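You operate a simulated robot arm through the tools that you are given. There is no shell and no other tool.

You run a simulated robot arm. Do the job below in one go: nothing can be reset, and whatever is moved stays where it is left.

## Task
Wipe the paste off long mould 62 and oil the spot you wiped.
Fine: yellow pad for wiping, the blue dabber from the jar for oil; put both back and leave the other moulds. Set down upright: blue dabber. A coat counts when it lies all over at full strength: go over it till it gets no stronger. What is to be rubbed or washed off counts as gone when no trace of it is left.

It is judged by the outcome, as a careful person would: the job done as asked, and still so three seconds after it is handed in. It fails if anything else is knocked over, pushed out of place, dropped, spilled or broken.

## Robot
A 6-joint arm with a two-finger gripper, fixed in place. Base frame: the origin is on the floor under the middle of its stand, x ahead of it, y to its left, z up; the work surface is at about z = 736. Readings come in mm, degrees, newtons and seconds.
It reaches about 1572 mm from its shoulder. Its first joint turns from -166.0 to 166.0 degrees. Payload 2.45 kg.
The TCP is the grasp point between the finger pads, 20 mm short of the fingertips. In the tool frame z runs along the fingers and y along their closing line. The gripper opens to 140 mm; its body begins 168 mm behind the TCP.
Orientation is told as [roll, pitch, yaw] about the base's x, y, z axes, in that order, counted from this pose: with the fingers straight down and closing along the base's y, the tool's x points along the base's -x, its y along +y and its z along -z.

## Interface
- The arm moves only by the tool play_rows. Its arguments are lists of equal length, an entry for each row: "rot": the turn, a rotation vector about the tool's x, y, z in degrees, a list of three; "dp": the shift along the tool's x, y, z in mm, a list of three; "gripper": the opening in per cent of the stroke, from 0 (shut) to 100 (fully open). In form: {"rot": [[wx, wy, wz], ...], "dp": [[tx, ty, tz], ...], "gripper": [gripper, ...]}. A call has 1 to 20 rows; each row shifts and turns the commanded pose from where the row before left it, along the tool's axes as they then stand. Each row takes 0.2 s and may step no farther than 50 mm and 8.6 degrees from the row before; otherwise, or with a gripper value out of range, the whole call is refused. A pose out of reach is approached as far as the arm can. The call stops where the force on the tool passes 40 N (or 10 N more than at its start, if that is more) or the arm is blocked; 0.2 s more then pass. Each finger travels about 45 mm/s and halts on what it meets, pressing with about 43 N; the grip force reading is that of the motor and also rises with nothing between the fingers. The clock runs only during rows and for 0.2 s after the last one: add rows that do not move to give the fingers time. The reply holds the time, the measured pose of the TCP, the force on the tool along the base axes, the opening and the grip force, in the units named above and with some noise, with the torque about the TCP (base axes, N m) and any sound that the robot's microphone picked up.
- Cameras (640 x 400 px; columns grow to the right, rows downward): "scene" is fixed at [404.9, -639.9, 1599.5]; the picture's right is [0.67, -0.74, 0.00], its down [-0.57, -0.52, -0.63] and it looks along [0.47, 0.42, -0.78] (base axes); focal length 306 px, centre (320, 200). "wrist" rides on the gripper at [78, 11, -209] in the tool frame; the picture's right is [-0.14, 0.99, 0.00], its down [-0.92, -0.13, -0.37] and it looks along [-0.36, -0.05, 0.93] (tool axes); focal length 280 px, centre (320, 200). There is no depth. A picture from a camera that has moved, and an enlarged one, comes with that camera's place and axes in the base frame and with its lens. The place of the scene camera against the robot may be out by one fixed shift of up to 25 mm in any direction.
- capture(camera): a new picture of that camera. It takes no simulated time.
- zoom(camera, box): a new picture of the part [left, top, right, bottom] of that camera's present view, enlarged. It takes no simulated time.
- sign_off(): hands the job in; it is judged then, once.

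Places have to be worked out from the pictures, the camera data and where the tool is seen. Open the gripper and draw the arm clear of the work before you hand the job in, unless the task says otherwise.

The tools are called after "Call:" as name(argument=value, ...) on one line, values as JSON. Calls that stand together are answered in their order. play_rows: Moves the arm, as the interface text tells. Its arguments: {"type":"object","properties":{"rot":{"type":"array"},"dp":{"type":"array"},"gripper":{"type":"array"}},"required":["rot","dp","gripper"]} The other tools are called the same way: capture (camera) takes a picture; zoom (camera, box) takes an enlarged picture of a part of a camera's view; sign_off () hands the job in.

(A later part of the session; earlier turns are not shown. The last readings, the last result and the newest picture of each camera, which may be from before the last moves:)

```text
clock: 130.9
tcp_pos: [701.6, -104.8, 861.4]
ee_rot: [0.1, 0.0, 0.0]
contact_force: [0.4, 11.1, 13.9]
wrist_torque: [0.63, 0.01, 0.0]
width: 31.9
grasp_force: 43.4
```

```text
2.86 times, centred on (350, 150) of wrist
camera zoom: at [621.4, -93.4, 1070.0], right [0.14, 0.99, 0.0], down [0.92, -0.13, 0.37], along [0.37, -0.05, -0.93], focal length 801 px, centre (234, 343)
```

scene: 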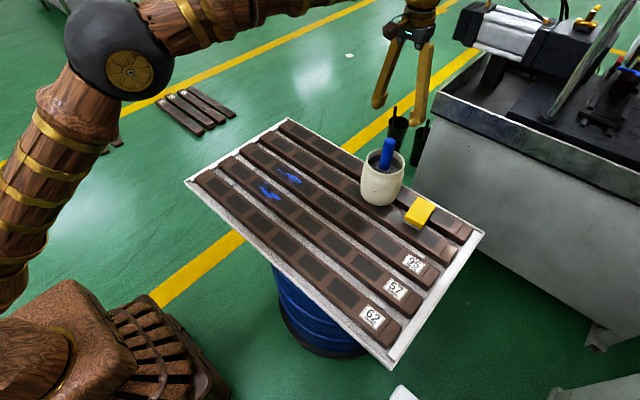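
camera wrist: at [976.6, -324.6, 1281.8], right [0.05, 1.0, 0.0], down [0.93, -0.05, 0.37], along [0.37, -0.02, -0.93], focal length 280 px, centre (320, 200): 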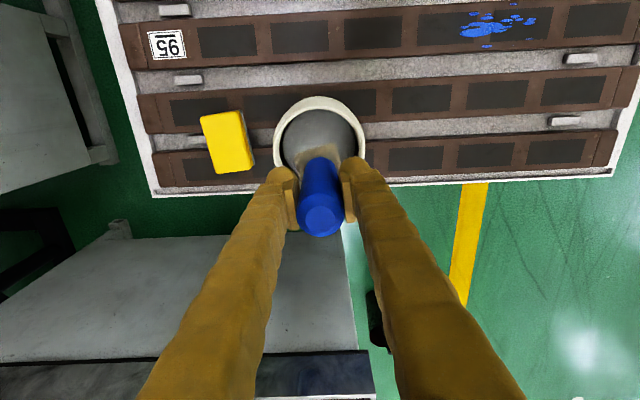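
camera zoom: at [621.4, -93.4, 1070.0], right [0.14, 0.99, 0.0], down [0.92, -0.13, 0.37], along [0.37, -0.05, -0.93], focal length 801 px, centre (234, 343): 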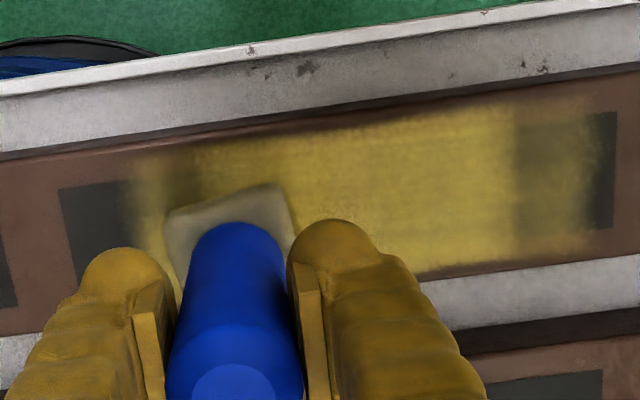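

The far side is covered now. I'll stroke +y over it once more.

Call:
play_rows(rot=[[0, 0, 0], [0, 0, 0], [0, 0, 0], [0, 0, 0], [0, 0, 0], [0, 0, 0], [0, 0, 0], [0, 0, 0], [0, 0, 0], [0, 0, 0], [0, 0, 0]], dp=[[0, 8, -0.05], [0, 8, 0], [0, 8, 0], [0, 8, 0], [0, 8, 0], [0, 8, 0], [0, 8, 0], [0, 8, 0], [0, 8, 0], [0, 8, 0], [0, 4, 0]], gripper=[10, 10, 10, 10, 10, 10, 10, 10, 10, 10, 10])

Call:
zoom(camera="scene", box=[220, 170, 280, 230])

```text
clock: 133.3
tcp_pos: [700.2, -19.9, 861.7]
ee_rot: [0.1, -0.1, -0.1]
contact_force: [1.0, -0.2, -0.9]
wrist_torque: [0.02, -0.04, 0.0]
width: 32.2
grasp_force: 43.4
```

```text
6.67 times, centred on (250, 200) of scene
camera zoom: at [404.9, -639.9, 1599.5], right [0.67, -0.74, 0.0], down [-0.57, -0.52, -0.63], along [0.47, 0.42, -0.78], focal length 2042 px, centre (787, 200)
```

zoom: 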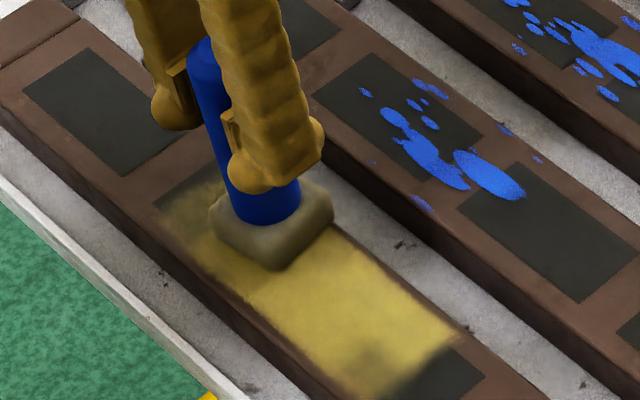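

Now the near side: I'll lift 2 mm, shift to x≈681, and come down to contact again.

Call:
play_rows(rot=[[0, 0, 0], [0, 0, 0], [0, 0, 0], [0, 0, 0], [0, 0, 0]], dp=[[0, 0, -2], [19, 0, 0], [0, 0, 1.8], [0, 0, 0.5], [0, 0, 0]], gripper=[10, 10, 10, 10, 10])

```text
clock: 134.5
tcp_pos: [680.4, -20.1, 860.6]
ee_rot: [0.0, -0.2, 0.0]
contact_force: [-3.4, -1.2, 8.8]
wrist_torque: [0.12, 0.23, 0.07]
width: 31.9
grasp_force: 43.1
```

8.8 N at x≈681. I'll stroke the near side -y and back.

Call:
play_rows(rot=[[0, 0, 0], [0, 0, 0], [0, 0, 0], [0, 0, 0], [0, 0, 0], [0, 0, 0], [0, 0, 0], [0, 0, 0], [0, 0, 0], [0, 0, 0], [0, 0, 0]], dp=[[0, -8, 0], [0, -8, 0], [0, -8, 0], [0, -8, 0], [0, -8, 0], [0, -8, 0], [0, -8, 0], [0, -8, 0], [0, -8, 0], [0, -8, 0], [0, -6, 0]], gripper=[10, 10, 10, 10, 10, 10, 10, 10, 10, 10, 10])

Call:
play_rows(rot=[[0, 0, 0], [0, 0, 0], [0, 0, 0], [0, 0, 0], [0, 0, 0], [0, 0, 0], [0, 0, 0], [0, 0, 0], [0, 0, 0], [0, 0, 0], [0, 0, 0]], dp=[[0, 8, -0.05], [0, 8, 0], [0, 8, 0], [0, 8, 0], [0, 8, 0], [0, 8, 0], [0, 8, 0], [0, 8, 0], [0, 8, 0], [0, 8, 0], [0, 6, 0]], gripper=[10, 10, 10, 10, 10, 10, 10, 10, 10, 10, 10])

Call:
zoom(camera="scene", box=[220, 170, 280, 230])

```text
clock: 136.9
tcp_pos: [680.7, -107.2, 860.7]
ee_rot: [0.0, -0.2, 0.0]
contact_force: [0.4, 0.6, 0.1]
wrist_torque: [0.03, 0.01, 0.01]
width: 32.3
grasp_force: 42.8
```

```text
clock: 139.3
tcp_pos: [681.6, -21.6, 861.4]
ee_rot: [0.0, -0.1, 0.0]
contact_force: [0.4, -3.8, 5.9]
wrist_torque: [-0.27, -0.02, -0.02]
width: 32.0
grasp_force: 43.7
```

```text
6.67 times, centred on (250, 200) of scene
camera zoom: at [404.9, -639.9, 1599.5], right [0.67, -0.74, 0.0], down [-0.57, -0.52, -0.63], along [0.47, 0.42, -0.78], focal length 2042 px, centre (787, 200)
```

zoom: 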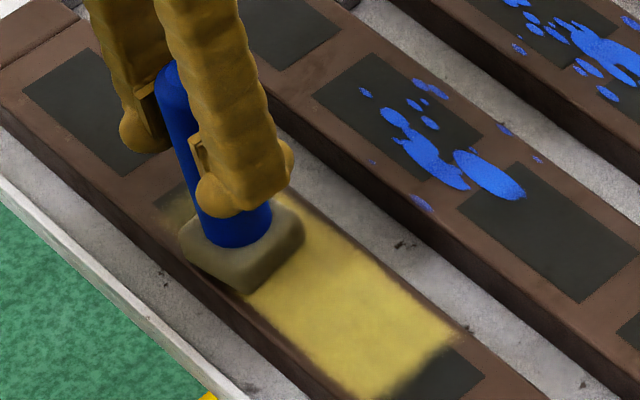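

The coat now looks even and wide. I'll lift and slide aside along the mould to inspect it.

Call:
play_rows(rot=[[0, 0, 0], [0, 0, 0], [0, 0, 0], [0, 0, 0], [0, 0, 0], [0, 0, 0], [0, 0, 0], [0, 0, 0]], dp=[[0, 0, -10], [0, 0, -40], [0, 0, -45], [0, 0, -45], [0, 0, -45], [0, 0, -25], [-37, -27, 0], [-37, -27, 0]], gripper=[10, 10, 10, 10, 10, 10, 10, 10])

Call:
zoom(camera="scene", box=[220, 170, 280, 230])

Call:
zoom(camera="wrist", box=[240, 50, 400, 150])

Call:
capture(camera="wrist")

```text
clock: 141.1
tcp_pos: [755.1, -74.3, 1071.7]
ee_rot: [0.0, -0.3, -0.1]
contact_force: [-0.9, 0.1, -0.9]
wrist_torque: [0.01, 0.0, -0.01]
width: 32.2
grasp_force: 43.4
```

```text
6.67 times, centred on (250, 200) of scene
camera zoom: at [404.9, -639.9, 1599.5], right [0.67, -0.74, 0.0], down [-0.57, -0.52, -0.63], along [0.47, 0.42, -0.78], focal length 2042 px, centre (787, 200)
```

zoom: 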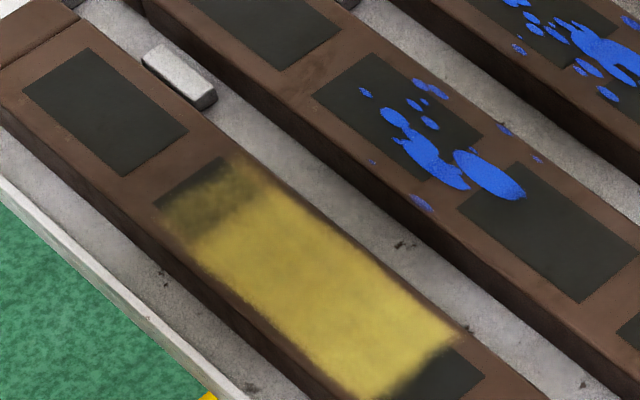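

```text
4.00 times, centred on (320, 100) of wrist
camera zoom: at [675.4, -63.6, 1279.9], right [0.14, 0.99, 0.0], down [0.92, -0.13, 0.37], along [0.37, -0.05, -0.93], focal length 1122 px, centre (320, 600)
```

zoom: 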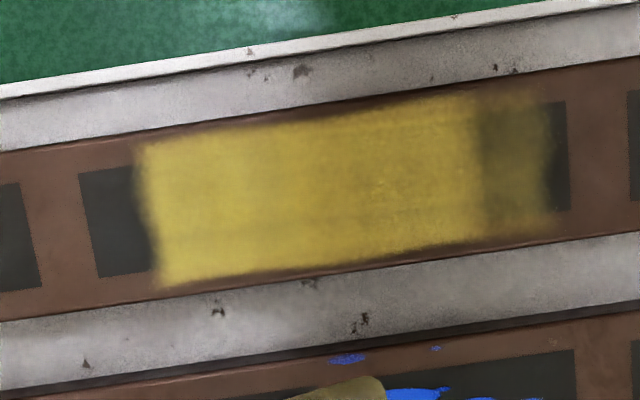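

```text
taken
camera wrist: at [675.4, -63.6, 1279.9], right [0.14, 0.99, 0.0], down [0.92, -0.13, 0.37], along [0.37, -0.05, -0.93], focal length 280 px, centre (320, 200)
```

wrist: 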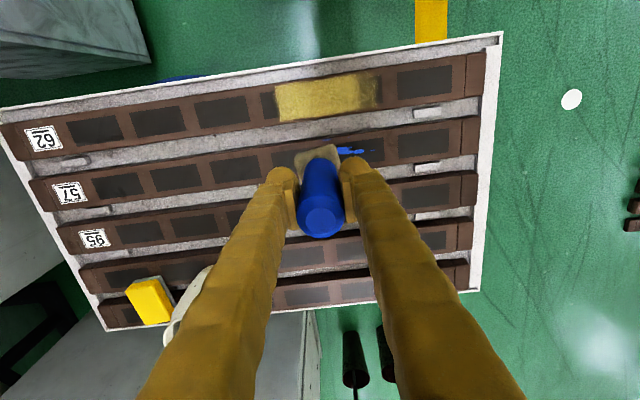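

The coat is strong over x≈665–717, y≈-135 to 0. I want a little more margin on the far edge and a confirming pass, so I'll re-dip once more.

Call:
play_rows(rot=[[0, 0, 0], [0, 0, 0], [0, 0, 0], [0, 0, 0], [0, 0, 0], [0, 0, 0], [0, 0, 0], [0, 0, 0], [0, 0, 0], [0, 0.2, -5]], dp=[[-33.47, -28.41, 0], [-33.47, -28.41, 0], [-33.47, -28.41, 0], [-33.47, -28.41, 0], [-33.47, -28.41, 0], [-33.47, -28.41, 0], [-33.47, -28.41, 0], [-33.47, -28.41, 0], [-33.47, -28.41, 0], [0, 0, 0]], gripper=[10, 10, 10, 10, 10, 10, 10, 10, 10, 10])

Call:
capture(camera="wrist")

```text
clock: 143.3
tcp_pos: [1055.9, -329.8, 1071.5]
ee_rot: [0.0, 0.2, 5.0]
contact_force: [-0.3, 0.0, -0.3]
wrist_torque: [-0.01, 0.03, -0.03]
width: 32.2
grasp_force: 42.9
```

```text
taken
camera wrist: at [977.7, -326.0, 1280.7], right [0.05, 1.0, 0.0], down [0.93, -0.05, 0.37], along [0.37, -0.02, -0.93], focal length 280 px, centre (320, 200)
```

wrist: 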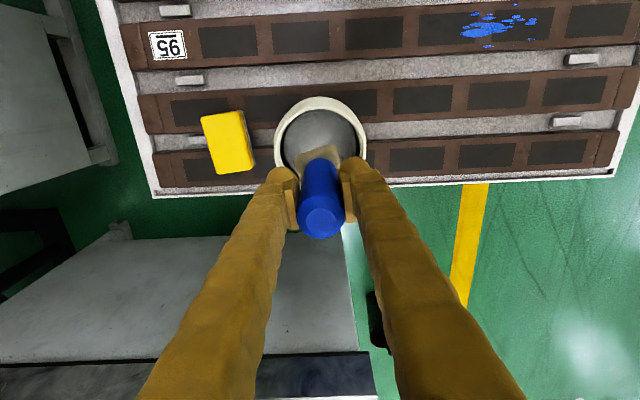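

Over the jar again; I'll lower to just above the oil and then touch it gently.

Call:
play_rows(rot=[[0, 0, 0], [0, 0, 0], [0, 0, 0], [0, 0, 0], [0, 0, 0], [0, 0, 0], [0, 0, 0]], dp=[[0, 0, 20], [0, 0, 20], [0, 0, 20], [0, 0, 20], [0, 0, 15], [0, 0, 9], [0, 0, 1]], gripper=[10, 10, 10, 10, 10, 10, 10])

Call:
play_rows(rot=[[0, 0, 0], [0, 0, 0]], dp=[[0, 0, 0.6], [0, 0, 0]], gripper=[10, 10])

```text
clock: 144.9
tcp_pos: [1056.6, -329.6, 965.7]
ee_rot: [-0.2, 0.1, 5.1]
contact_force: [0.3, 0.7, -1.5]
wrist_torque: [0.0, 0.01, 0.03]
width: 32.2
grasp_force: 42.8
```

```text
clock: 145.5
tcp_pos: [1055.7, -329.3, 966.5]
ee_rot: [0.0, 0.1, 5.0]
contact_force: [-0.2, 0.4, -0.7]
wrist_torque: [0.0, 0.01, -0.03]
width: 32.2
grasp_force: 42.8
```

Not touching yet. A bit lower.

Call:
play_rows(rot=[[0, 0, 0], [0, 0, 0]], dp=[[0, 0, 0.6], [0, 0, 0]], gripper=[10, 10])

```text
clock: 146.1
tcp_pos: [1055.7, -329.9, 965.8]
ee_rot: [0.0, 0.1, 5.0]
contact_force: [1.3, 0.2, -1.4]
wrist_torque: [0.0, -0.01, 0.05]
width: 32.0
grasp_force: 43.1
```

Call:
play_rows(rot=[[0, 0, 0], [0, 0, 0]], dp=[[0, 0, 0.6], [0, 0, 0]], gripper=[10, 10])

```text
clock: 146.7
tcp_pos: [1056.4, -329.4, 964.7]
ee_rot: [0.1, 0.1, 5.0]
contact_force: [0.2, 0.0, -2.1]
wrist_torque: [0.02, -0.03, 0.02]
width: 32.0
grasp_force: 42.6
```

Call:
play_rows(rot=[[0, 0, 0], [0, 0, 0]], dp=[[0, 0, 0.6], [0, 0, 0]], gripper=[10, 10])

```text
clock: 147.3
tcp_pos: [1056.4, -329.5, 965.2]
ee_rot: [-0.1, 0.1, 5.0]
contact_force: [-1.5, -0.4, 4.2]
wrist_torque: [-0.02, -0.06, 0.02]
width: 32.1
grasp_force: 42.8
```

Touching at 4 N. I'll press slightly and dwell to load it, then lift and drain.

Call:
play_rows(rot=[[0, 0, 0], [0, 0, 0], [0, 0, 0], [0, 0, 0], [0, 0, 0], [0, 0, 0], [0, 0, 0], [0, 0, 0], [0, 0, 0], [0, 0, 0], [0, 0, 0], [0, 0, 0]], dp=[[0, 0, 0.25], [0, 0, 0], [0, 0, 0], [0, 0, 0], [0, 0, 0], [0, 0, 0], [0, 0, 0], [0, 0, 0], [0, 0, 0], [0, 0, 0], [0, 0, 0], [0, 0, 0]], gripper=[10, 10, 10, 10, 10, 10, 10, 10, 10, 10, 10, 10])

Call:
play_rows(rot=[[0, 0, 0], [0, 0, 0], [0, 0, 0], [0, 0, 0], [0, 0, 0], [0, 0, 0], [0, 0, 0], [0, 0, 0], [0, 0, 0], [0, 0, 0], [0, 0, 0], [0, 0, 0], [0, 0, 0], [0, 0, 0], [0, 0, 0], [0, 0, 0]], dp=[[0, 0, -3], [0, 0, -8], [0, 0, -8], [0, 0, -8], [0, 0, 0], [0, 0, 0], [0, 0, 0], [0, 0, -15], [0, 0, -15], [0, 0, -15], [0, 0, -15], [0, 0, -15], [0, 0, -15], [0, 0, 0], [0, 0, 0], [0, 0, 0]], gripper=[10, 10, 10, 10, 10, 10, 10, 10, 10, 10, 10, 10, 10, 10, 10, 10])

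Call:
zoom(camera="wrist", box=[250, 90, 390, 240])

Call:
zoom(camera="scene", box=[360, 80, 430, 210])

```text
clock: 149.9
tcp_pos: [1055.4, -330.3, 963.8]
ee_rot: [0.0, 0.1, 5.0]
contact_force: [-0.6, -0.8, 14.6]
wrist_torque: [-0.02, -0.1, -0.05]
width: 32.1
grasp_force: 43.1
```

```text
clock: 153.3
tcp_pos: [1057.7, -329.2, 1080.0]
ee_rot: [0.0, 0.1, 5.1]
contact_force: [0.4, -0.8, -1.9]
wrist_torque: [-0.06, 0.0, 0.0]
width: 31.9
grasp_force: 43.0
```

```text
2.67 times, centred on (320, 165) of wrist
camera zoom: at [978.0, -326.3, 1289.8], right [0.05, 1.0, 0.0], down [0.93, -0.05, 0.37], along [0.37, -0.02, -0.93], focal length 748 px, centre (320, 293)
```

zoom: 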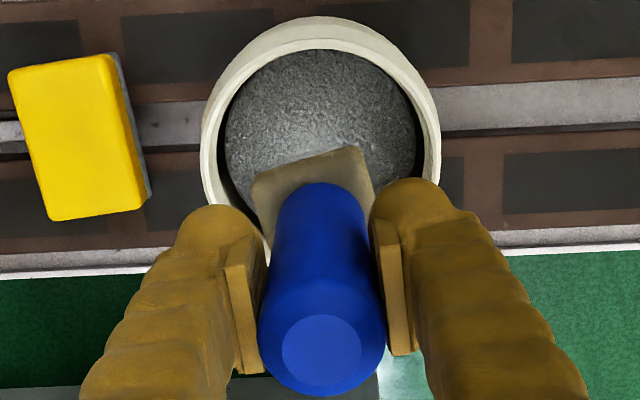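

```text
3.08 times, centred on (395, 145) of scene
camera zoom: at [404.9, -639.9, 1599.5], right [0.67, -0.74, 0.0], down [-0.57, -0.52, -0.63], along [0.47, 0.42, -0.78], focal length 943 px, centre (89, 369)
```

zoom: 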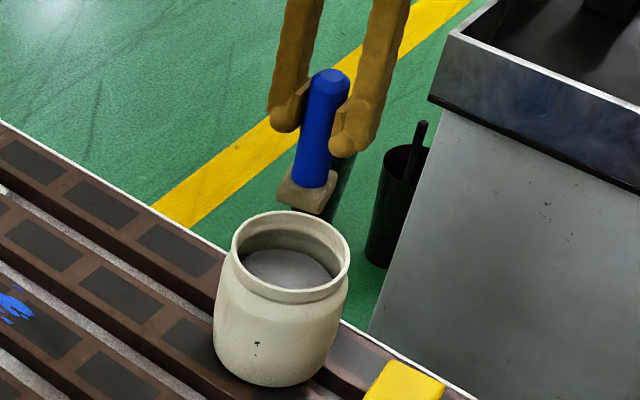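

Loaded again. I'll carry it back to x≈705 over the spot.

Call:
play_rows(rot=[[0, 0, 5], [0, 0, 0], [0, 0, 0], [0, 0, 0], [0, 0, 0], [0, 0, 0], [0, 0, 0], [0, 0, 0], [0, 0, 0], [0, 0, 0], [0, 0, 0], [0, 0, 0], [0, 0, 0], [0, 0, 0], [0, 0, 0], [0, 0, 0], [0, 0, 0]], dp=[[0, 0, 0], [35.1, 31, 0], [35.1, 31, 0], [35.1, 31, 0], [35.1, 31, 0], [35.1, 31, 0], [35.1, 31, 0], [35.1, 31, 0], [35.1, 31, 0], [35.1, 31, 0], [35.1, 31, 0], [0, 0, 40], [0, 0, 40], [0, 0, 40], [0, 0, 40], [0, 0, 33], [0, 0, 15]], gripper=[10, 10, 10, 10, 10, 10, 10, 10, 10, 10, 10, 10, 10, 10, 10, 10, 10])

Call:
zoom(camera="scene", box=[220, 160, 290, 230])

```text
clock: 156.9
tcp_pos: [705.0, -19.3, 873.7]
ee_rot: [-0.1, 0.0, 0.0]
contact_force: [0.0, -0.4, -1.3]
wrist_torque: [0.0, 0.03, 0.01]
width: 32.1
grasp_force: 42.9
```

```text
5.71 times, centred on (255, 195) of scene
camera zoom: at [404.9, -639.9, 1599.5], right [0.67, -0.74, 0.0], down [-0.57, -0.52, -0.63], along [0.47, 0.42, -0.78], focal length 1751 px, centre (691, 229)
```

zoom: 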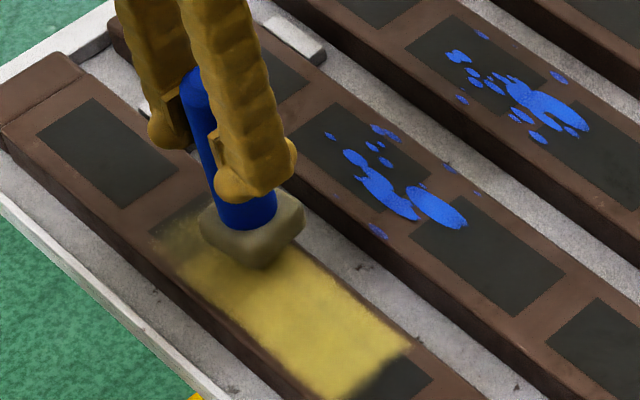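

At (705, -19). I'll lower to near contact and then creep.

Call:
play_rows(rot=[[0, 0, 0], [0, 0, 0], [0, 0, 0], [0, 0, 0], [0, 0, 0]], dp=[[0, 0, 4], [0, 0, 4], [0, 0, 2], [0, 0, 1], [0, 0, 0]], gripper=[10, 10, 10, 10, 10])

Call:
play_rows(rot=[[0, 0, 0], [0, 0, 0]], dp=[[0, 0, 0.6], [0, 0, 0]], gripper=[10, 10])

```text
clock: 158.1
tcp_pos: [704.5, -19.0, 861.6]
ee_rot: [-0.1, 0.2, 0.0]
contact_force: [0.6, -0.5, -1.7]
wrist_torque: [-0.01, 0.0, 0.0]
width: 32.0
grasp_force: 42.9
```

```text
clock: 158.7
tcp_pos: [704.8, -20.3, 861.9]
ee_rot: [-0.1, 0.0, 0.0]
contact_force: [0.6, 0.0, -0.9]
wrist_torque: [0.01, -0.03, -0.02]
width: 31.8
grasp_force: 43.3
```

Call:
play_rows(rot=[[0, 0, 0], [0, 0, 0]], dp=[[0, 0, 0.6], [0, 0, 0]], gripper=[10, 10])

```text
clock: 159.3
tcp_pos: [705.4, -21.1, 861.5]
ee_rot: [-0.1, 0.1, 0.0]
contact_force: [0.1, -0.1, -1.2]
wrist_torque: [0.0, 0.01, -0.01]
width: 32.0
grasp_force: 42.9
```

Call:
play_rows(rot=[[0, 0, 0], [0, 0, 0]], dp=[[0, 0, 0.6], [0, 0, 0]], gripper=[10, 10])

```text
clock: 159.9
tcp_pos: [704.6, -19.2, 859.9]
ee_rot: [-0.1, 0.1, 0.0]
contact_force: [0.2, -0.5, -2.0]
wrist_torque: [0.0, -0.01, 0.01]
width: 32.1
grasp_force: 43.3
```

Still free, so the dabber has ridden up about a millimetre in the grip. I'll continue creeping down.

Call:
play_rows(rot=[[0, 0, 0], [0, 0, 0]], dp=[[0, 0, 0.6], [0, 0, 0]], gripper=[10, 10])

```text
clock: 160.5
tcp_pos: [704.9, -19.8, 860.0]
ee_rot: [-0.1, 0.1, -0.1]
contact_force: [-4.4, -0.6, 14.9]
wrist_torque: [0.0, 0.21, -0.02]
width: 32.2
grasp_force: 43.3
```

Contact, 15 N. I'll ease 0.15 mm and stroke -y and back along this far strip.

Call:
play_rows(rot=[[0, 0, 0], [0, 0, 0], [0, 0, 0], [0, 0, 0], [0, 0, 0], [0, 0, 0], [0, 0, 0], [0, 0, 0], [0, 0, 0], [0, 0, 0], [0, 0, 0], [0, 0, 0]], dp=[[0, 0, -0.15], [0, -8, 0], [0, -8, 0], [0, -8, 0], [0, -8, 0], [0, -8, 0], [0, -8, 0], [0, -8, 0], [0, -8, 0], [0, -8, 0], [0, -8, 0], [0, -6, 0]], gripper=[10, 10, 10, 10, 10, 10, 10, 10, 10, 10, 10, 10])

Call:
play_rows(rot=[[0, 0, 0], [0, 0, 0], [0, 0, 0], [0, 0, 0], [0, 0, 0], [0, 0, 0], [0, 0, 0], [0, 0, 0], [0, 0, 0], [0, 0, 0], [0, 0, 0]], dp=[[0, 8, 0], [0, 8, 0], [0, 8, 0], [0, 8, 0], [0, 8, 0], [0, 8, 0], [0, 8, 0], [0, 8, 0], [0, 8, 0], [0, 8, 0], [0, 6, 0]], gripper=[10, 10, 10, 10, 10, 10, 10, 10, 10, 10, 10])

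Call:
zoom(camera="scene", box=[220, 170, 280, 230])

```text
clock: 163.1
tcp_pos: [704.9, -106.2, 860.0]
ee_rot: [0.0, 0.1, 0.0]
contact_force: [0.3, 18.9, 28.5]
wrist_torque: [1.18, -0.02, 0.07]
width: 32.1
grasp_force: 43.3
```

```text
clock: 165.5
tcp_pos: [704.6, -20.0, 859.4]
ee_rot: [-0.1, 0.0, 0.0]
contact_force: [-0.3, 0.4, -1.4]
wrist_torque: [0.02, 0.03, 0.01]
width: 32.1
grasp_force: 43.3
```

```text
6.67 times, centred on (250, 200) of scene
camera zoom: at [404.9, -639.9, 1599.5], right [0.67, -0.74, 0.0], down [-0.57, -0.52, -0.63], along [0.47, 0.42, -0.78], focal length 2042 px, centre (787, 200)
```

zoom: 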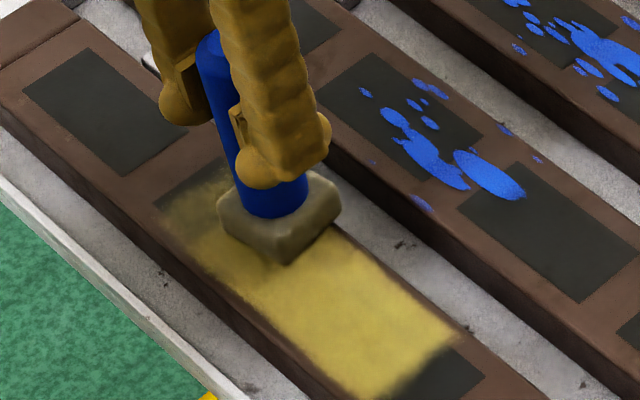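

Now I'll repeat on the middle (x≈690): lift 2 mm, shift, touch down and stroke.

Call:
play_rows(rot=[[0, 0, 0], [0, 0, 0], [0, 0, 0], [0, 0, 0], [0, 0, 0]], dp=[[0, 0, -2], [15, 0, 0], [0, 0, 1.8], [0, 0, 0.5], [0, 0, 0]], gripper=[10, 10, 10, 10, 10])

```text
clock: 166.7
tcp_pos: [690.4, -19.5, 861.3]
ee_rot: [-0.2, 0.0, 0.0]
contact_force: [-0.6, 0.7, -0.5]
wrist_torque: [-0.01, 0.0, -0.01]
width: 32.1
grasp_force: 43.4
```

Call:
play_rows(rot=[[0, 0, 0], [0, 0, 0]], dp=[[0, 0, 0.3], [0, 0, 0]], gripper=[10, 10])

```text
clock: 167.3
tcp_pos: [689.9, -19.7, 859.3]
ee_rot: [-0.1, 0.1, 0.0]
contact_force: [0.0, 0.4, -0.5]
wrist_torque: [0.06, 0.04, -0.02]
width: 31.6
grasp_force: 43.0
```

Call:
play_rows(rot=[[0, 0, 0], [0, 0, 0]], dp=[[0, 0, 0.4], [0, 0, 0]], gripper=[10, 10])

```text
clock: 167.9
tcp_pos: [689.6, -18.0, 860.0]
ee_rot: [-0.1, 0.1, 0.0]
contact_force: [-2.8, -1.4, 11.5]
wrist_torque: [0.12, 0.07, 0.0]
width: 32.0
grasp_force: 43.2
```

11.5 N at the middle strip. I'll stroke -y and back.

Call:
play_rows(rot=[[0, 0, 0], [0, 0, 0], [0, 0, 0], [0, 0, 0], [0, 0, 0], [0, 0, 0], [0, 0, 0], [0, 0, 0], [0, 0, 0], [0, 0, 0], [0, 0, 0], [0, 0, 0]], dp=[[0, 0, 0], [0, -8, 0], [0, -8, 0], [0, -8, 0], [0, -8, 0], [0, -8, 0], [0, -8, 0], [0, -8, 0], [0, -8, 0], [0, -8, 0], [0, -8, 0], [0, -6, 0]], gripper=[10, 10, 10, 10, 10, 10, 10, 10, 10, 10, 10, 10])

Call:
play_rows(rot=[[0, 0, 0], [0, 0, 0], [0, 0, 0], [0, 0, 0], [0, 0, 0], [0, 0, 0], [0, 0, 0], [0, 0, 0], [0, 0, 0], [0, 0, 0], [0, 0, 0]], dp=[[0, 8, 0], [0, 8, 0], [0, 8, 0], [0, 8, 0], [0, 8, 0], [0, 8, 0], [0, 8, 0], [0, 8, 0], [0, 8, 0], [0, 8, 0], [0, 6, 0]], gripper=[10, 10, 10, 10, 10, 10, 10, 10, 10, 10, 10])

Call:
zoom(camera="scene", box=[220, 170, 280, 230])

```text
clock: 170.0
tcp_pos: [691.4, -84.6, 859.5]
ee_rot: [0.1, 0.0, -0.1]
contact_force: [-1.6, 3.2, 6.8]
wrist_torque: [0.08, 0.24, -0.07]
width: 32.4
grasp_force: 43.0
stopped in row 10: the force on the tool passed its limit at 42 N (the readings are from after the stop); the commanded pose is now the measured one
```

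```text
clock: 172.4
tcp_pos: [688.6, 1.7, 859.9]
ee_rot: [0.0, 0.1, 0.0]
contact_force: [-0.2, -4.4, 6.4]
wrist_torque: [-0.23, -0.14, -0.06]
width: 32.1
grasp_force: 43.6
```

```text
6.67 times, centred on (250, 200) of scene
camera zoom: at [404.9, -639.9, 1599.5], right [0.67, -0.74, 0.0], down [-0.57, -0.52, -0.63], along [0.47, 0.42, -0.78], focal length 2042 px, centre (787, 200)
```

zoom: 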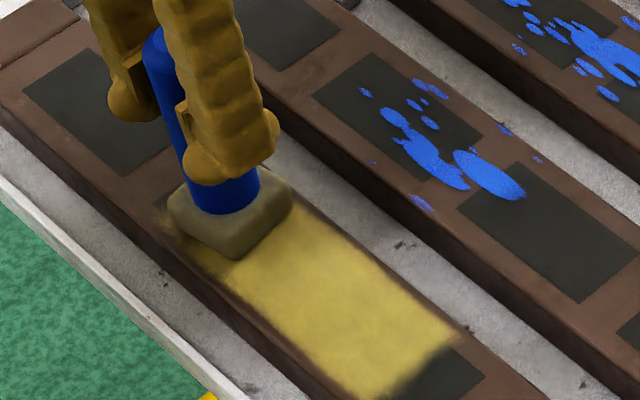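

Fine; the force only tripped at the end of a stroke. I'll stroke -y once more with a slight upward trim, then lift to inspect.

Call:
play_rows(rot=[[0, 0, 0], [0, 0, 0], [0, 0, 0], [0, 0, 0], [0, 0, 0], [0, 0, 0], [0, 0, 0], [0, 0, 0], [0, 0, 0], [0, 0, 0], [0, 0, 0], [0, 0, 0], [0, 0, 0]], dp=[[0, -8, 0], [0, -8, 0], [0, -8, -0.02], [0, -8, -0.02], [0, -8, -0.02], [0, -8, -0.02], [0, -8, -0.02], [0, -8, -0.02], [0, -8, -0.02], [0, -8, -0.02], [0, -8, -0.02], [0, -8, -0.02], [0, -8, -0.02]], gripper=[10, 10, 10, 10, 10, 10, 10, 10, 10, 10, 10, 10, 10])

Call:
zoom(camera="scene", box=[220, 170, 280, 230])

Call:
zoom(camera="wrist", box=[240, 80, 460, 220])

```text
clock: 175.2
tcp_pos: [690.4, -103.6, 859.2]
ee_rot: [-0.1, 0.0, 0.0]
contact_force: [0.6, -0.1, -0.4]
wrist_torque: [0.02, -0.06, 0.01]
width: 32.0
grasp_force: 43.1
```

```text
6.67 times, centred on (250, 200) of scene
camera zoom: at [404.9, -639.9, 1599.5], right [0.67, -0.74, 0.0], down [-0.57, -0.52, -0.63], along [0.47, 0.42, -0.78], focal length 2042 px, centre (787, 200)
```

zoom: 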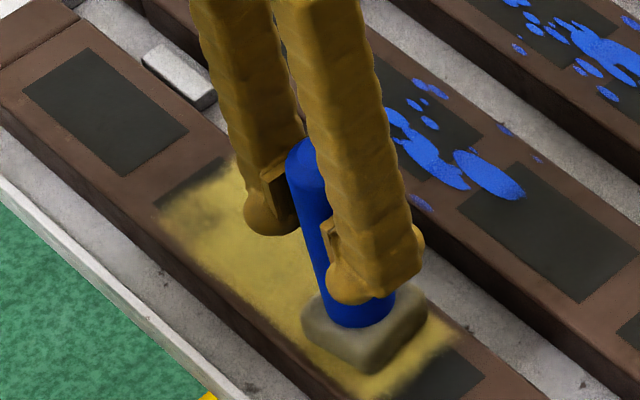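

```text
2.86 times, centred on (350, 150) of wrist
camera zoom: at [611.9, -92.6, 1068.6], right [0.14, 0.99, 0.0], down [0.92, -0.13, 0.37], along [0.36, -0.05, -0.93], focal length 801 px, centre (234, 343)
```

zoom: 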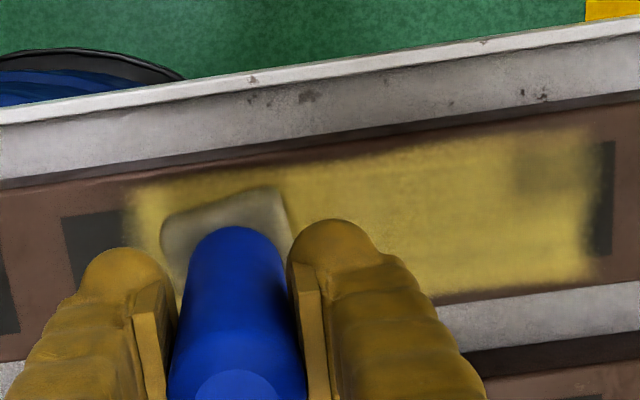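

The coat covers well past the wiped area on both ends. I'll lift and inspect it from the same viewpoint as before.

Call:
play_rows(rot=[[0, 0, 0], [0, 0, 0], [0, 0, 0], [0, 0, 0], [0, 0, 0], [0, 0, 0], [0, 0, 0], [0, 0, 0], [0, 0, 0]], dp=[[0, 0, -10], [0, 0, -40], [0, 0, -45], [0, 0, -45], [0, 0, -45], [0, 0, -27], [-22, 10, 0], [-22, 10, 0], [-22, 10, 0]], gripper=[10, 10, 10, 10, 10, 10, 10, 10, 10])

Call:
zoom(camera="scene", box=[220, 170, 280, 230])

Call:
zoom(camera="wrist", box=[240, 50, 400, 150])

```text
clock: 177.2
tcp_pos: [755.4, -73.0, 1071.6]
ee_rot: [0.0, -0.1, 0.0]
contact_force: [0.0, 0.2, -2.5]
wrist_torque: [0.03, 0.03, -0.01]
width: 32.2
grasp_force: 42.5
```

```text
6.67 times, centred on (250, 200) of scene
camera zoom: at [404.9, -639.9, 1599.5], right [0.67, -0.74, 0.0], down [-0.57, -0.52, -0.63], along [0.47, 0.42, -0.78], focal length 2042 px, centre (787, 200)
```

zoom: 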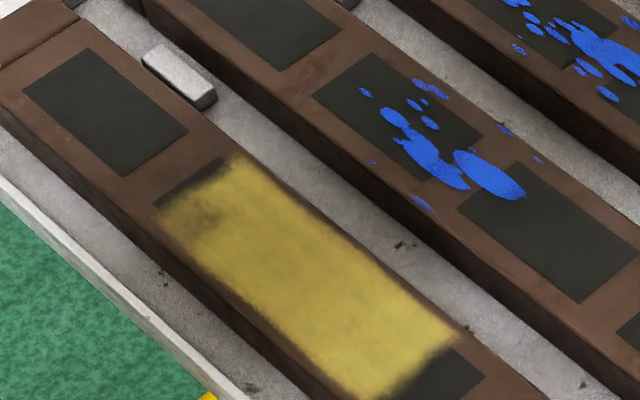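

```text
4.00 times, centred on (320, 100) of wrist
camera zoom: at [677.4, -62.9, 1280.3], right [0.14, 0.99, 0.0], down [0.92, -0.13, 0.37], along [0.37, -0.05, -0.93], focal length 1122 px, centre (320, 600)
```

zoom: 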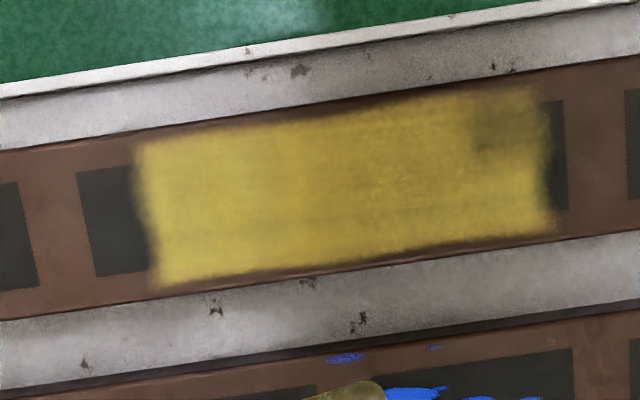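

The strength no longer increases in the middle. I'll zoom in on the far edge near y≈-42, where the outermost paste speck was, about 7–11 mm from the mould's edge.

Call:
zoom(camera="wrist", box=[300, 85, 360, 125])

Call:
zoom(camera="wrist", box=[270, 70, 330, 110])

Call:
zoom(camera="wrist", box=[320, 65, 380, 105])

```text
10.00 times, centred on (330, 105) of wrist
camera zoom: at [677.4, -62.9, 1280.3], right [0.14, 0.99, 0.0], down [0.92, -0.13, 0.37], along [0.37, -0.05, -0.93], focal length 2804 px, centre (220, 1150)
```

zoom: 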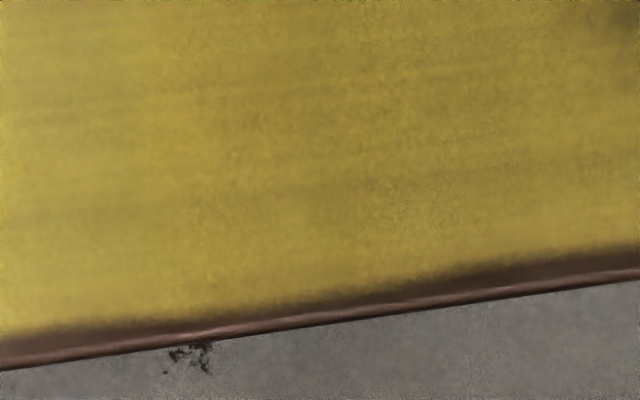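

```text
10.00 times, centred on (300, 90) of wrist
camera zoom: at [677.4, -62.9, 1280.3], right [0.14, 0.99, 0.0], down [0.92, -0.13, 0.37], along [0.37, -0.05, -0.93], focal length 2804 px, centre (520, 1300)
```

zoom: 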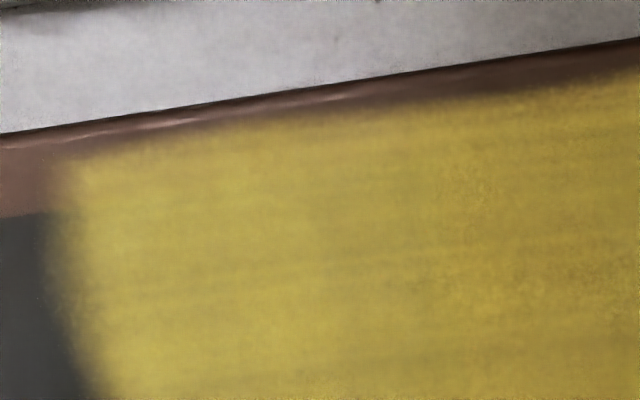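

```text
10.00 times, centred on (350, 85) of wrist
camera zoom: at [677.4, -62.9, 1280.3], right [0.14, 0.99, 0.0], down [0.92, -0.13, 0.37], along [0.37, -0.05, -0.93], focal length 2804 px, centre (20, 1350)
```

zoom: 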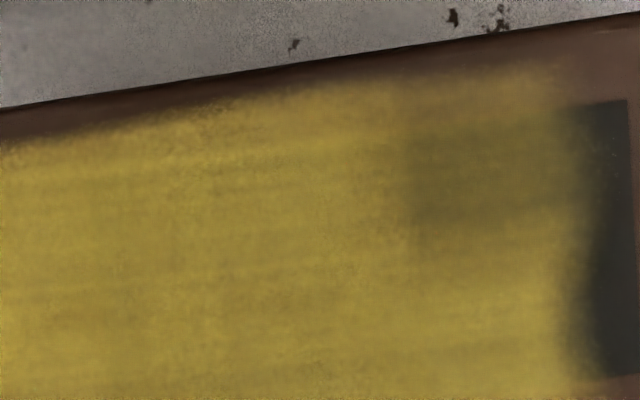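

The near side and both ends have ample margin, but at the far edge the fade begins right where the outer speck was. I'll re-dip and make one more pass slightly further out (x≈709).

Call:
play_rows(rot=[[0, 0, 0], [0, 0, 0], [0, 0, 0], [0, 0, 0], [0, 0, 0], [0, 0, 0], [0, 0, 0], [0, 0, 0], [0, 0, 0], [0, 0, -5]], dp=[[-33.43, -28.5, 0], [-33.43, -28.5, 0], [-33.43, -28.5, 0], [-33.43, -28.5, 0], [-33.43, -28.5, 0], [-33.43, -28.5, 0], [-33.43, -28.5, 0], [-33.43, -28.5, 0], [-33.43, -28.5, 0], [0, 0, 0]], gripper=[10, 10, 10, 10, 10, 10, 10, 10, 10, 10])

Call:
capture(camera="wrist")

```text
clock: 179.4
tcp_pos: [1055.8, -330.5, 1071.4]
ee_rot: [0.0, 0.1, 5.0]
contact_force: [0.1, 0.2, -2.3]
wrist_torque: [0.02, -0.03, 0.01]
width: 32.1
grasp_force: 43.3
```

```text
taken
camera wrist: at [977.9, -326.2, 1280.5], right [0.05, 1.0, 0.0], down [0.93, -0.05, 0.37], along [0.37, -0.02, -0.93], focal length 280 px, centre (320, 200)
```

wrist: 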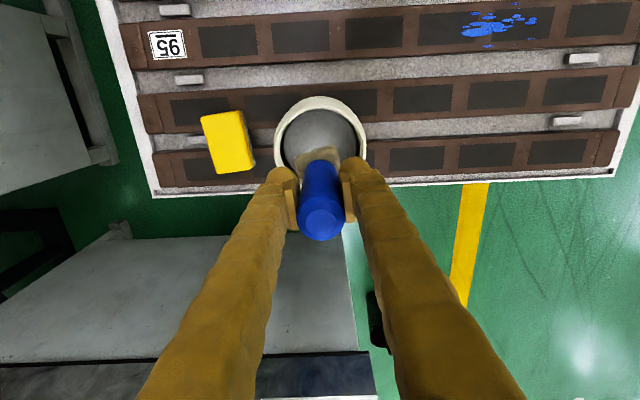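

Centred over the jar. Lowering to just above the oil.

Call:
play_rows(rot=[[0, 0, 0], [0, 0, 0], [0, 0, 0], [0, 0, 0], [0, 0, 0], [0, 0, 0], [0, 0, 0]], dp=[[0, 0, 20], [0, 0, 20], [0, 0, 20], [0, 0, 20], [0, 0, 15], [0, 0, 9], [0, 0, 2]], gripper=[10, 10, 10, 10, 10, 10, 10])

Call:
play_rows(rot=[[0, 0, 0], [0, 0, 0]], dp=[[0, 0, 0.6], [0, 0, 0]], gripper=[10, 10])

```text
clock: 181.0
tcp_pos: [1056.7, -330.2, 965.3]
ee_rot: [0.1, -0.1, 5.0]
contact_force: [1.0, 0.1, -1.3]
wrist_torque: [0.01, -0.01, 0.01]
width: 32.3
grasp_force: 42.4
```

```text
clock: 181.6
tcp_pos: [1057.0, -330.3, 964.4]
ee_rot: [0.0, -0.1, 5.0]
contact_force: [-0.9, -0.2, -2.0]
wrist_torque: [0.01, -0.04, -0.01]
width: 32.1
grasp_force: 42.5
```

Call:
play_rows(rot=[[0, 0, 0], [0, 0, 0]], dp=[[0, 0, 0.6], [0, 0, 0]], gripper=[10, 10])

```text
clock: 182.2
tcp_pos: [1055.5, -330.3, 963.1]
ee_rot: [0.0, -0.1, 5.0]
contact_force: [0.2, -0.2, -0.7]
wrist_torque: [0.02, -0.04, 0.0]
width: 32.0
grasp_force: 42.6
```

Call:
play_rows(rot=[[0, 0, 0], [0, 0, 0]], dp=[[0, 0, 0.5], [0, 0, 0]], gripper=[10, 10])

```text
clock: 182.8
tcp_pos: [1056.4, -331.0, 962.8]
ee_rot: [0.0, 0.0, 5.0]
contact_force: [0.3, -0.1, -0.6]
wrist_torque: [0.0, 0.03, 0.0]
width: 32.3
grasp_force: 42.9
```

Call:
play_rows(rot=[[0, 0, 0], [0, 0, 0]], dp=[[0, 0, 0.5], [0, 0, 0]], gripper=[10, 10])

```text
clock: 183.4
tcp_pos: [1056.5, -330.7, 964.1]
ee_rot: [-0.1, 0.0, 5.0]
contact_force: [-0.2, -0.1, 2.8]
wrist_torque: [0.1, 0.05, -0.04]
width: 32.2
grasp_force: 43.0
```

Touching now. I'll press lightly and dwell, then lift and drain.

Call:
play_rows(rot=[[0, 0, 0], [0, 0, 0], [0, 0, 0], [0, 0, 0], [0, 0, 0], [0, 0, 0], [0, 0, 0], [0, 0, 0], [0, 0, 0], [0, 0, 0], [0, 0, 0], [0, 0, 0]], dp=[[0, 0, 0.25], [0, 0, 0], [0, 0, 0], [0, 0, 0], [0, 0, 0], [0, 0, 0], [0, 0, 0], [0, 0, 0], [0, 0, 0], [0, 0, 0], [0, 0, 0], [0, 0, 0]], gripper=[10, 10, 10, 10, 10, 10, 10, 10, 10, 10, 10, 10])

Call:
play_rows(rot=[[0, 0, 0], [0, 0, 0], [0, 0, 0], [0, 0, 0], [0, 0, 0], [0, 0, 0], [0, 0, 0], [0, 0, 0], [0, 0, 0], [0, 0, 0], [0, 0, 0], [0, 0, 0], [0, 0, 0], [0, 0, 0], [0, 0, 0], [0, 0, 0]], dp=[[0, 0, -3], [0, 0, -8], [0, 0, -8], [0, 0, -8], [0, 0, 0], [0, 0, 0], [0, 0, 0], [0, 0, -15], [0, 0, -15], [0, 0, -15], [0, 0, -15], [0, 0, -15], [0, 0, -15], [0, 0, 0], [0, 0, 0], [0, 0, 0]], gripper=[10, 10, 10, 10, 10, 10, 10, 10, 10, 10, 10, 10, 10, 10, 10, 10])

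Call:
zoom(camera="scene", box=[360, 80, 430, 210])

```text
clock: 186.0
tcp_pos: [1055.7, -329.6, 962.3]
ee_rot: [0.0, 0.0, 5.0]
contact_force: [1.5, -0.8, 8.7]
wrist_torque: [0.0, -0.03, -0.04]
width: 32.2
grasp_force: 43.0
```

```text
clock: 189.4
tcp_pos: [1057.1, -329.5, 1079.6]
ee_rot: [0.0, -0.1, 5.0]
contact_force: [0.4, 1.1, -0.2]
wrist_torque: [-0.03, -0.02, 0.01]
width: 32.3
grasp_force: 43.1
```

```text
3.08 times, centred on (395, 145) of scene
camera zoom: at [404.9, -639.9, 1599.5], right [0.67, -0.74, 0.0], down [-0.57, -0.52, -0.63], along [0.47, 0.42, -0.78], focal length 943 px, centre (89, 369)
```

zoom: 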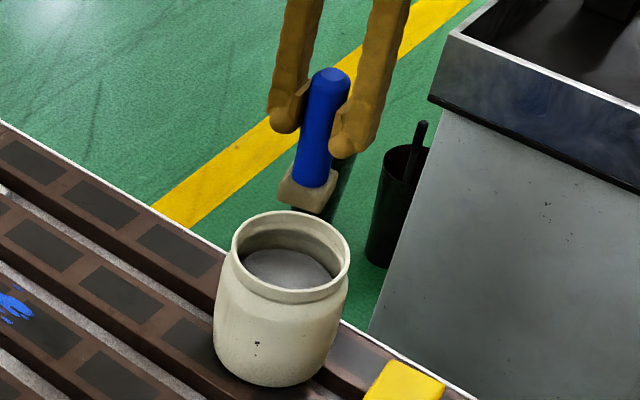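

Loaded. Carrying it to (709, -20) above mould 62.

Call:
play_rows(rot=[[0, 0, 5], [0, 0, 0], [0, 0, 0], [0, 0, 0], [0, 0, 0], [0, 0, 0], [0, 0, 0], [0, 0, 0], [0, 0, 0], [0, 0, 0], [0, 0, 0], [0, 0, 0], [0, 0, 0], [0, 0, 0], [0, 0, 0], [0, 0, 0], [0, 0, 0]], dp=[[0, 0, 0], [34.75, 31, 0], [34.75, 31, 0], [34.75, 31, 0], [34.75, 31, 0], [34.75, 31, 0], [34.75, 31, 0], [34.75, 31, 0], [34.75, 31, 0], [34.75, 31, 0], [34.75, 31, 0], [0, 0, 40], [0, 0, 40], [0, 0, 40], [0, 0, 40], [0, 0, 33], [0, 0, 15]], gripper=[10, 10, 10, 10, 10, 10, 10, 10, 10, 10, 10, 10, 10, 10, 10, 10, 10])

Call:
play_rows(rot=[[0, 0, 0], [0, 0, 0], [0, 0, 0], [0, 0, 0], [0, 0, 0]], dp=[[0, 0, 4], [0, 0, 4], [0, 0, 2], [0, 0, 0.8], [0, 0, 0]], gripper=[10, 10, 10, 10, 10])

Call:
zoom(camera="scene", box=[220, 160, 290, 230])

```text
clock: 193.0
tcp_pos: [708.8, -20.5, 871.1]
ee_rot: [0.0, 0.1, 0.0]
contact_force: [-0.8, 0.6, -1.4]
wrist_torque: [0.01, 0.03, -0.01]
width: 32.2
grasp_force: 42.9
```

```text
clock: 194.2
tcp_pos: [710.0, -18.8, 861.1]
ee_rot: [0.0, 0.1, 0.1]
contact_force: [1.1, 0.0, -1.4]
wrist_torque: [-0.03, 0.01, -0.01]
width: 32.1
grasp_force: 42.5
```

```text
5.71 times, centred on (255, 195) of scene
camera zoom: at [404.9, -639.9, 1599.5], right [0.67, -0.74, 0.0], down [-0.57, -0.52, -0.63], along [0.47, 0.42, -0.78], focal length 1751 px, centre (691, 229)
```

zoom: 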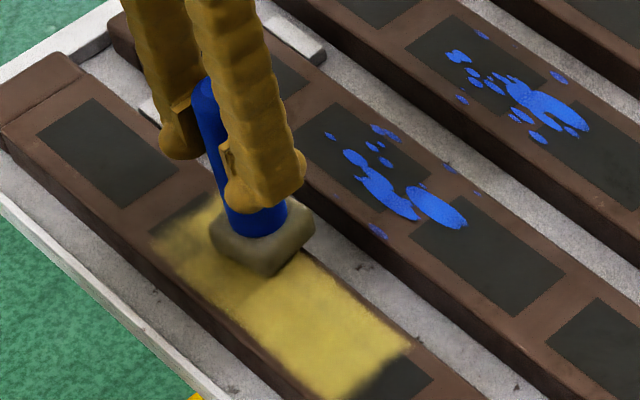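

Just above contact at x≈709. I'll creep down.

Call:
play_rows(rot=[[0, 0, 0], [0, 0, 0]], dp=[[0, 0, 0.6], [0, 0, 0]], gripper=[10, 10])

```text
clock: 194.8
tcp_pos: [708.0, -19.7, 860.4]
ee_rot: [0.0, 0.0, 0.0]
contact_force: [-0.3, -0.3, -1.2]
wrist_torque: [0.0, 0.0, -0.01]
width: 32.2
grasp_force: 43.2
```

Call:
play_rows(rot=[[0, 0, 0], [0, 0, 0]], dp=[[0, 0, 0.6], [0, 0, 0]], gripper=[10, 10])

```text
clock: 195.4
tcp_pos: [708.7, -20.1, 860.2]
ee_rot: [0.0, 0.0, 0.0]
contact_force: [0.2, -0.2, -1.4]
wrist_torque: [0.0, 0.03, 0.0]
width: 32.1
grasp_force: 43.1
```

Call:
play_rows(rot=[[0, 0, 0], [0, 0, 0]], dp=[[0, 0, 0.5], [0, 0, 0]], gripper=[10, 10])

```text
clock: 196.0
tcp_pos: [710.1, -20.2, 859.5]
ee_rot: [0.1, 0.0, 0.0]
contact_force: [0.4, 0.5, -1.1]
wrist_torque: [0.0, 0.0, 0.01]
width: 32.1
grasp_force: 43.0
```

Call:
play_rows(rot=[[0, 0, 0], [0, 0, 0]], dp=[[0, 0, 0.5], [0, 0, 0]], gripper=[10, 10])

```text
clock: 196.6
tcp_pos: [709.1, -20.0, 860.1]
ee_rot: [0.1, 0.0, 0.0]
contact_force: [-1.6, 1.6, 7.9]
wrist_torque: [0.08, 0.1, 0.02]
width: 32.1
grasp_force: 43.3
```

8 N. I'll stroke the far edge -y and back.

Call:
play_rows(rot=[[0, 0, 0], [0, 0, 0], [0, 0, 0], [0, 0, 0], [0, 0, 0], [0, 0, 0], [0, 0, 0], [0, 0, 0], [0, 0, 0], [0, 0, 0], [0, 0, 0]], dp=[[0, -8, 0], [0, -8, 0], [0, -8, 0], [0, -8, 0], [0, -8, 0], [0, -8, 0], [0, -8, 0], [0, -8, 0], [0, -8, 0], [0, -8, 0], [0, -8, 0]], gripper=[10, 10, 10, 10, 10, 10, 10, 10, 10, 10, 10])

Call:
play_rows(rot=[[0, 0, 0], [0, 0, 0], [0, 0, 0], [0, 0, 0], [0, 0, 0], [0, 0, 0], [0, 0, 0], [0, 0, 0], [0, 0, 0], [0, 0, 0], [0, 0, 0]], dp=[[0, 8, 0], [0, 8, 0], [0, 8, 0], [0, 8, 0], [0, 8, 0], [0, 8, 0], [0, 8, 0], [0, 8, 0], [0, 8, 0], [0, 8, 0], [0, 8, 0]], gripper=[10, 10, 10, 10, 10, 10, 10, 10, 10, 10, 10])

Call:
zoom(camera="scene", box=[220, 170, 280, 230])

```text
clock: 199.0
tcp_pos: [708.8, -107.5, 858.7]
ee_rot: [0.0, 0.0, 0.0]
contact_force: [-0.3, 6.5, 10.3]
wrist_torque: [0.4, 0.0, 0.02]
width: 32.0
grasp_force: 42.2
```

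```text
clock: 201.4
tcp_pos: [709.1, -20.1, 858.6]
ee_rot: [0.1, -0.1, -0.1]
contact_force: [-0.1, -16.3, 25.2]
wrist_torque: [-0.98, -0.1, -0.05]
width: 32.3
grasp_force: 43.3
```

```text
6.67 times, centred on (250, 200) of scene
camera zoom: at [404.9, -639.9, 1599.5], right [0.67, -0.74, 0.0], down [-0.57, -0.52, -0.63], along [0.47, 0.42, -0.78], focal length 2042 px, centre (787, 200)
```

zoom: 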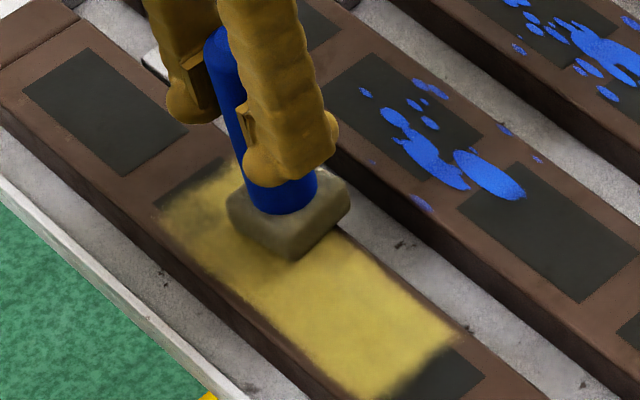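

One more -y stroke at the far edge with slightly eased pressure, then I'll finish with a last stroke over the near-middle strip.

Call:
play_rows(rot=[[0, 0, 0], [0, 0, 0], [0, 0, 0], [0, 0, 0], [0, 0, 0], [0, 0, 0], [0, 0, 0], [0, 0, 0], [0, 0, 0], [0, 0, 0], [0, 0, 0], [0, 0, 0]], dp=[[0, 0, -0.2], [0, -8, 0], [0, -8, 0], [0, -8, 0], [0, -8, 0], [0, -8, 0], [0, -8, 0], [0, -8, 0], [0, -8, 0], [0, -8, 0], [0, -8, 0], [0, -8, 0]], gripper=[10, 10, 10, 10, 10, 10, 10, 10, 10, 10, 10, 10])

Call:
play_rows(rot=[[0, 0, 0], [0, 0, 0], [0, 0, 0], [0, 0, 0], [0, 0, 0]], dp=[[0, 0, -2], [13, 0, 0], [13, 0, 0], [0, 0, 1.8], [0, 0, 0.3]], gripper=[10, 10, 10, 10, 10])

```text
clock: 204.0
tcp_pos: [709.1, -108.1, 859.5]
ee_rot: [0.1, 0.0, -0.1]
contact_force: [-0.5, 0.0, -2.0]
wrist_torque: [0.01, 0.04, -0.01]
width: 32.2
grasp_force: 42.9
```

```text
clock: 205.2
tcp_pos: [682.3, -107.5, 858.8]
ee_rot: [0.1, -0.1, 0.0]
contact_force: [-0.4, -0.1, -0.7]
wrist_torque: [-0.03, 0.01, -0.01]
width: 32.1
grasp_force: 43.1
```

Call:
play_rows(rot=[[0, 0, 0], [0, 0, 0]], dp=[[0, 0, 0.5], [0, 0, 0]], gripper=[10, 10])

```text
clock: 205.8
tcp_pos: [682.3, -108.4, 859.2]
ee_rot: [0.0, 0.0, 0.0]
contact_force: [-0.5, -0.5, -2.8]
wrist_torque: [-0.02, 0.02, -0.01]
width: 32.1
grasp_force: 42.8
```

Still free; down another 0.4 mm.

Call:
play_rows(rot=[[0, 0, 0], [0, 0, 0]], dp=[[0, 0, 0.4], [0, 0, 0]], gripper=[10, 10])

```text
clock: 206.4
tcp_pos: [682.2, -107.6, 858.3]
ee_rot: [0.0, 0.0, 0.0]
contact_force: [0.1, 0.7, 1.3]
wrist_torque: [0.02, 0.06, -0.03]
width: 32.0
grasp_force: 43.5
```

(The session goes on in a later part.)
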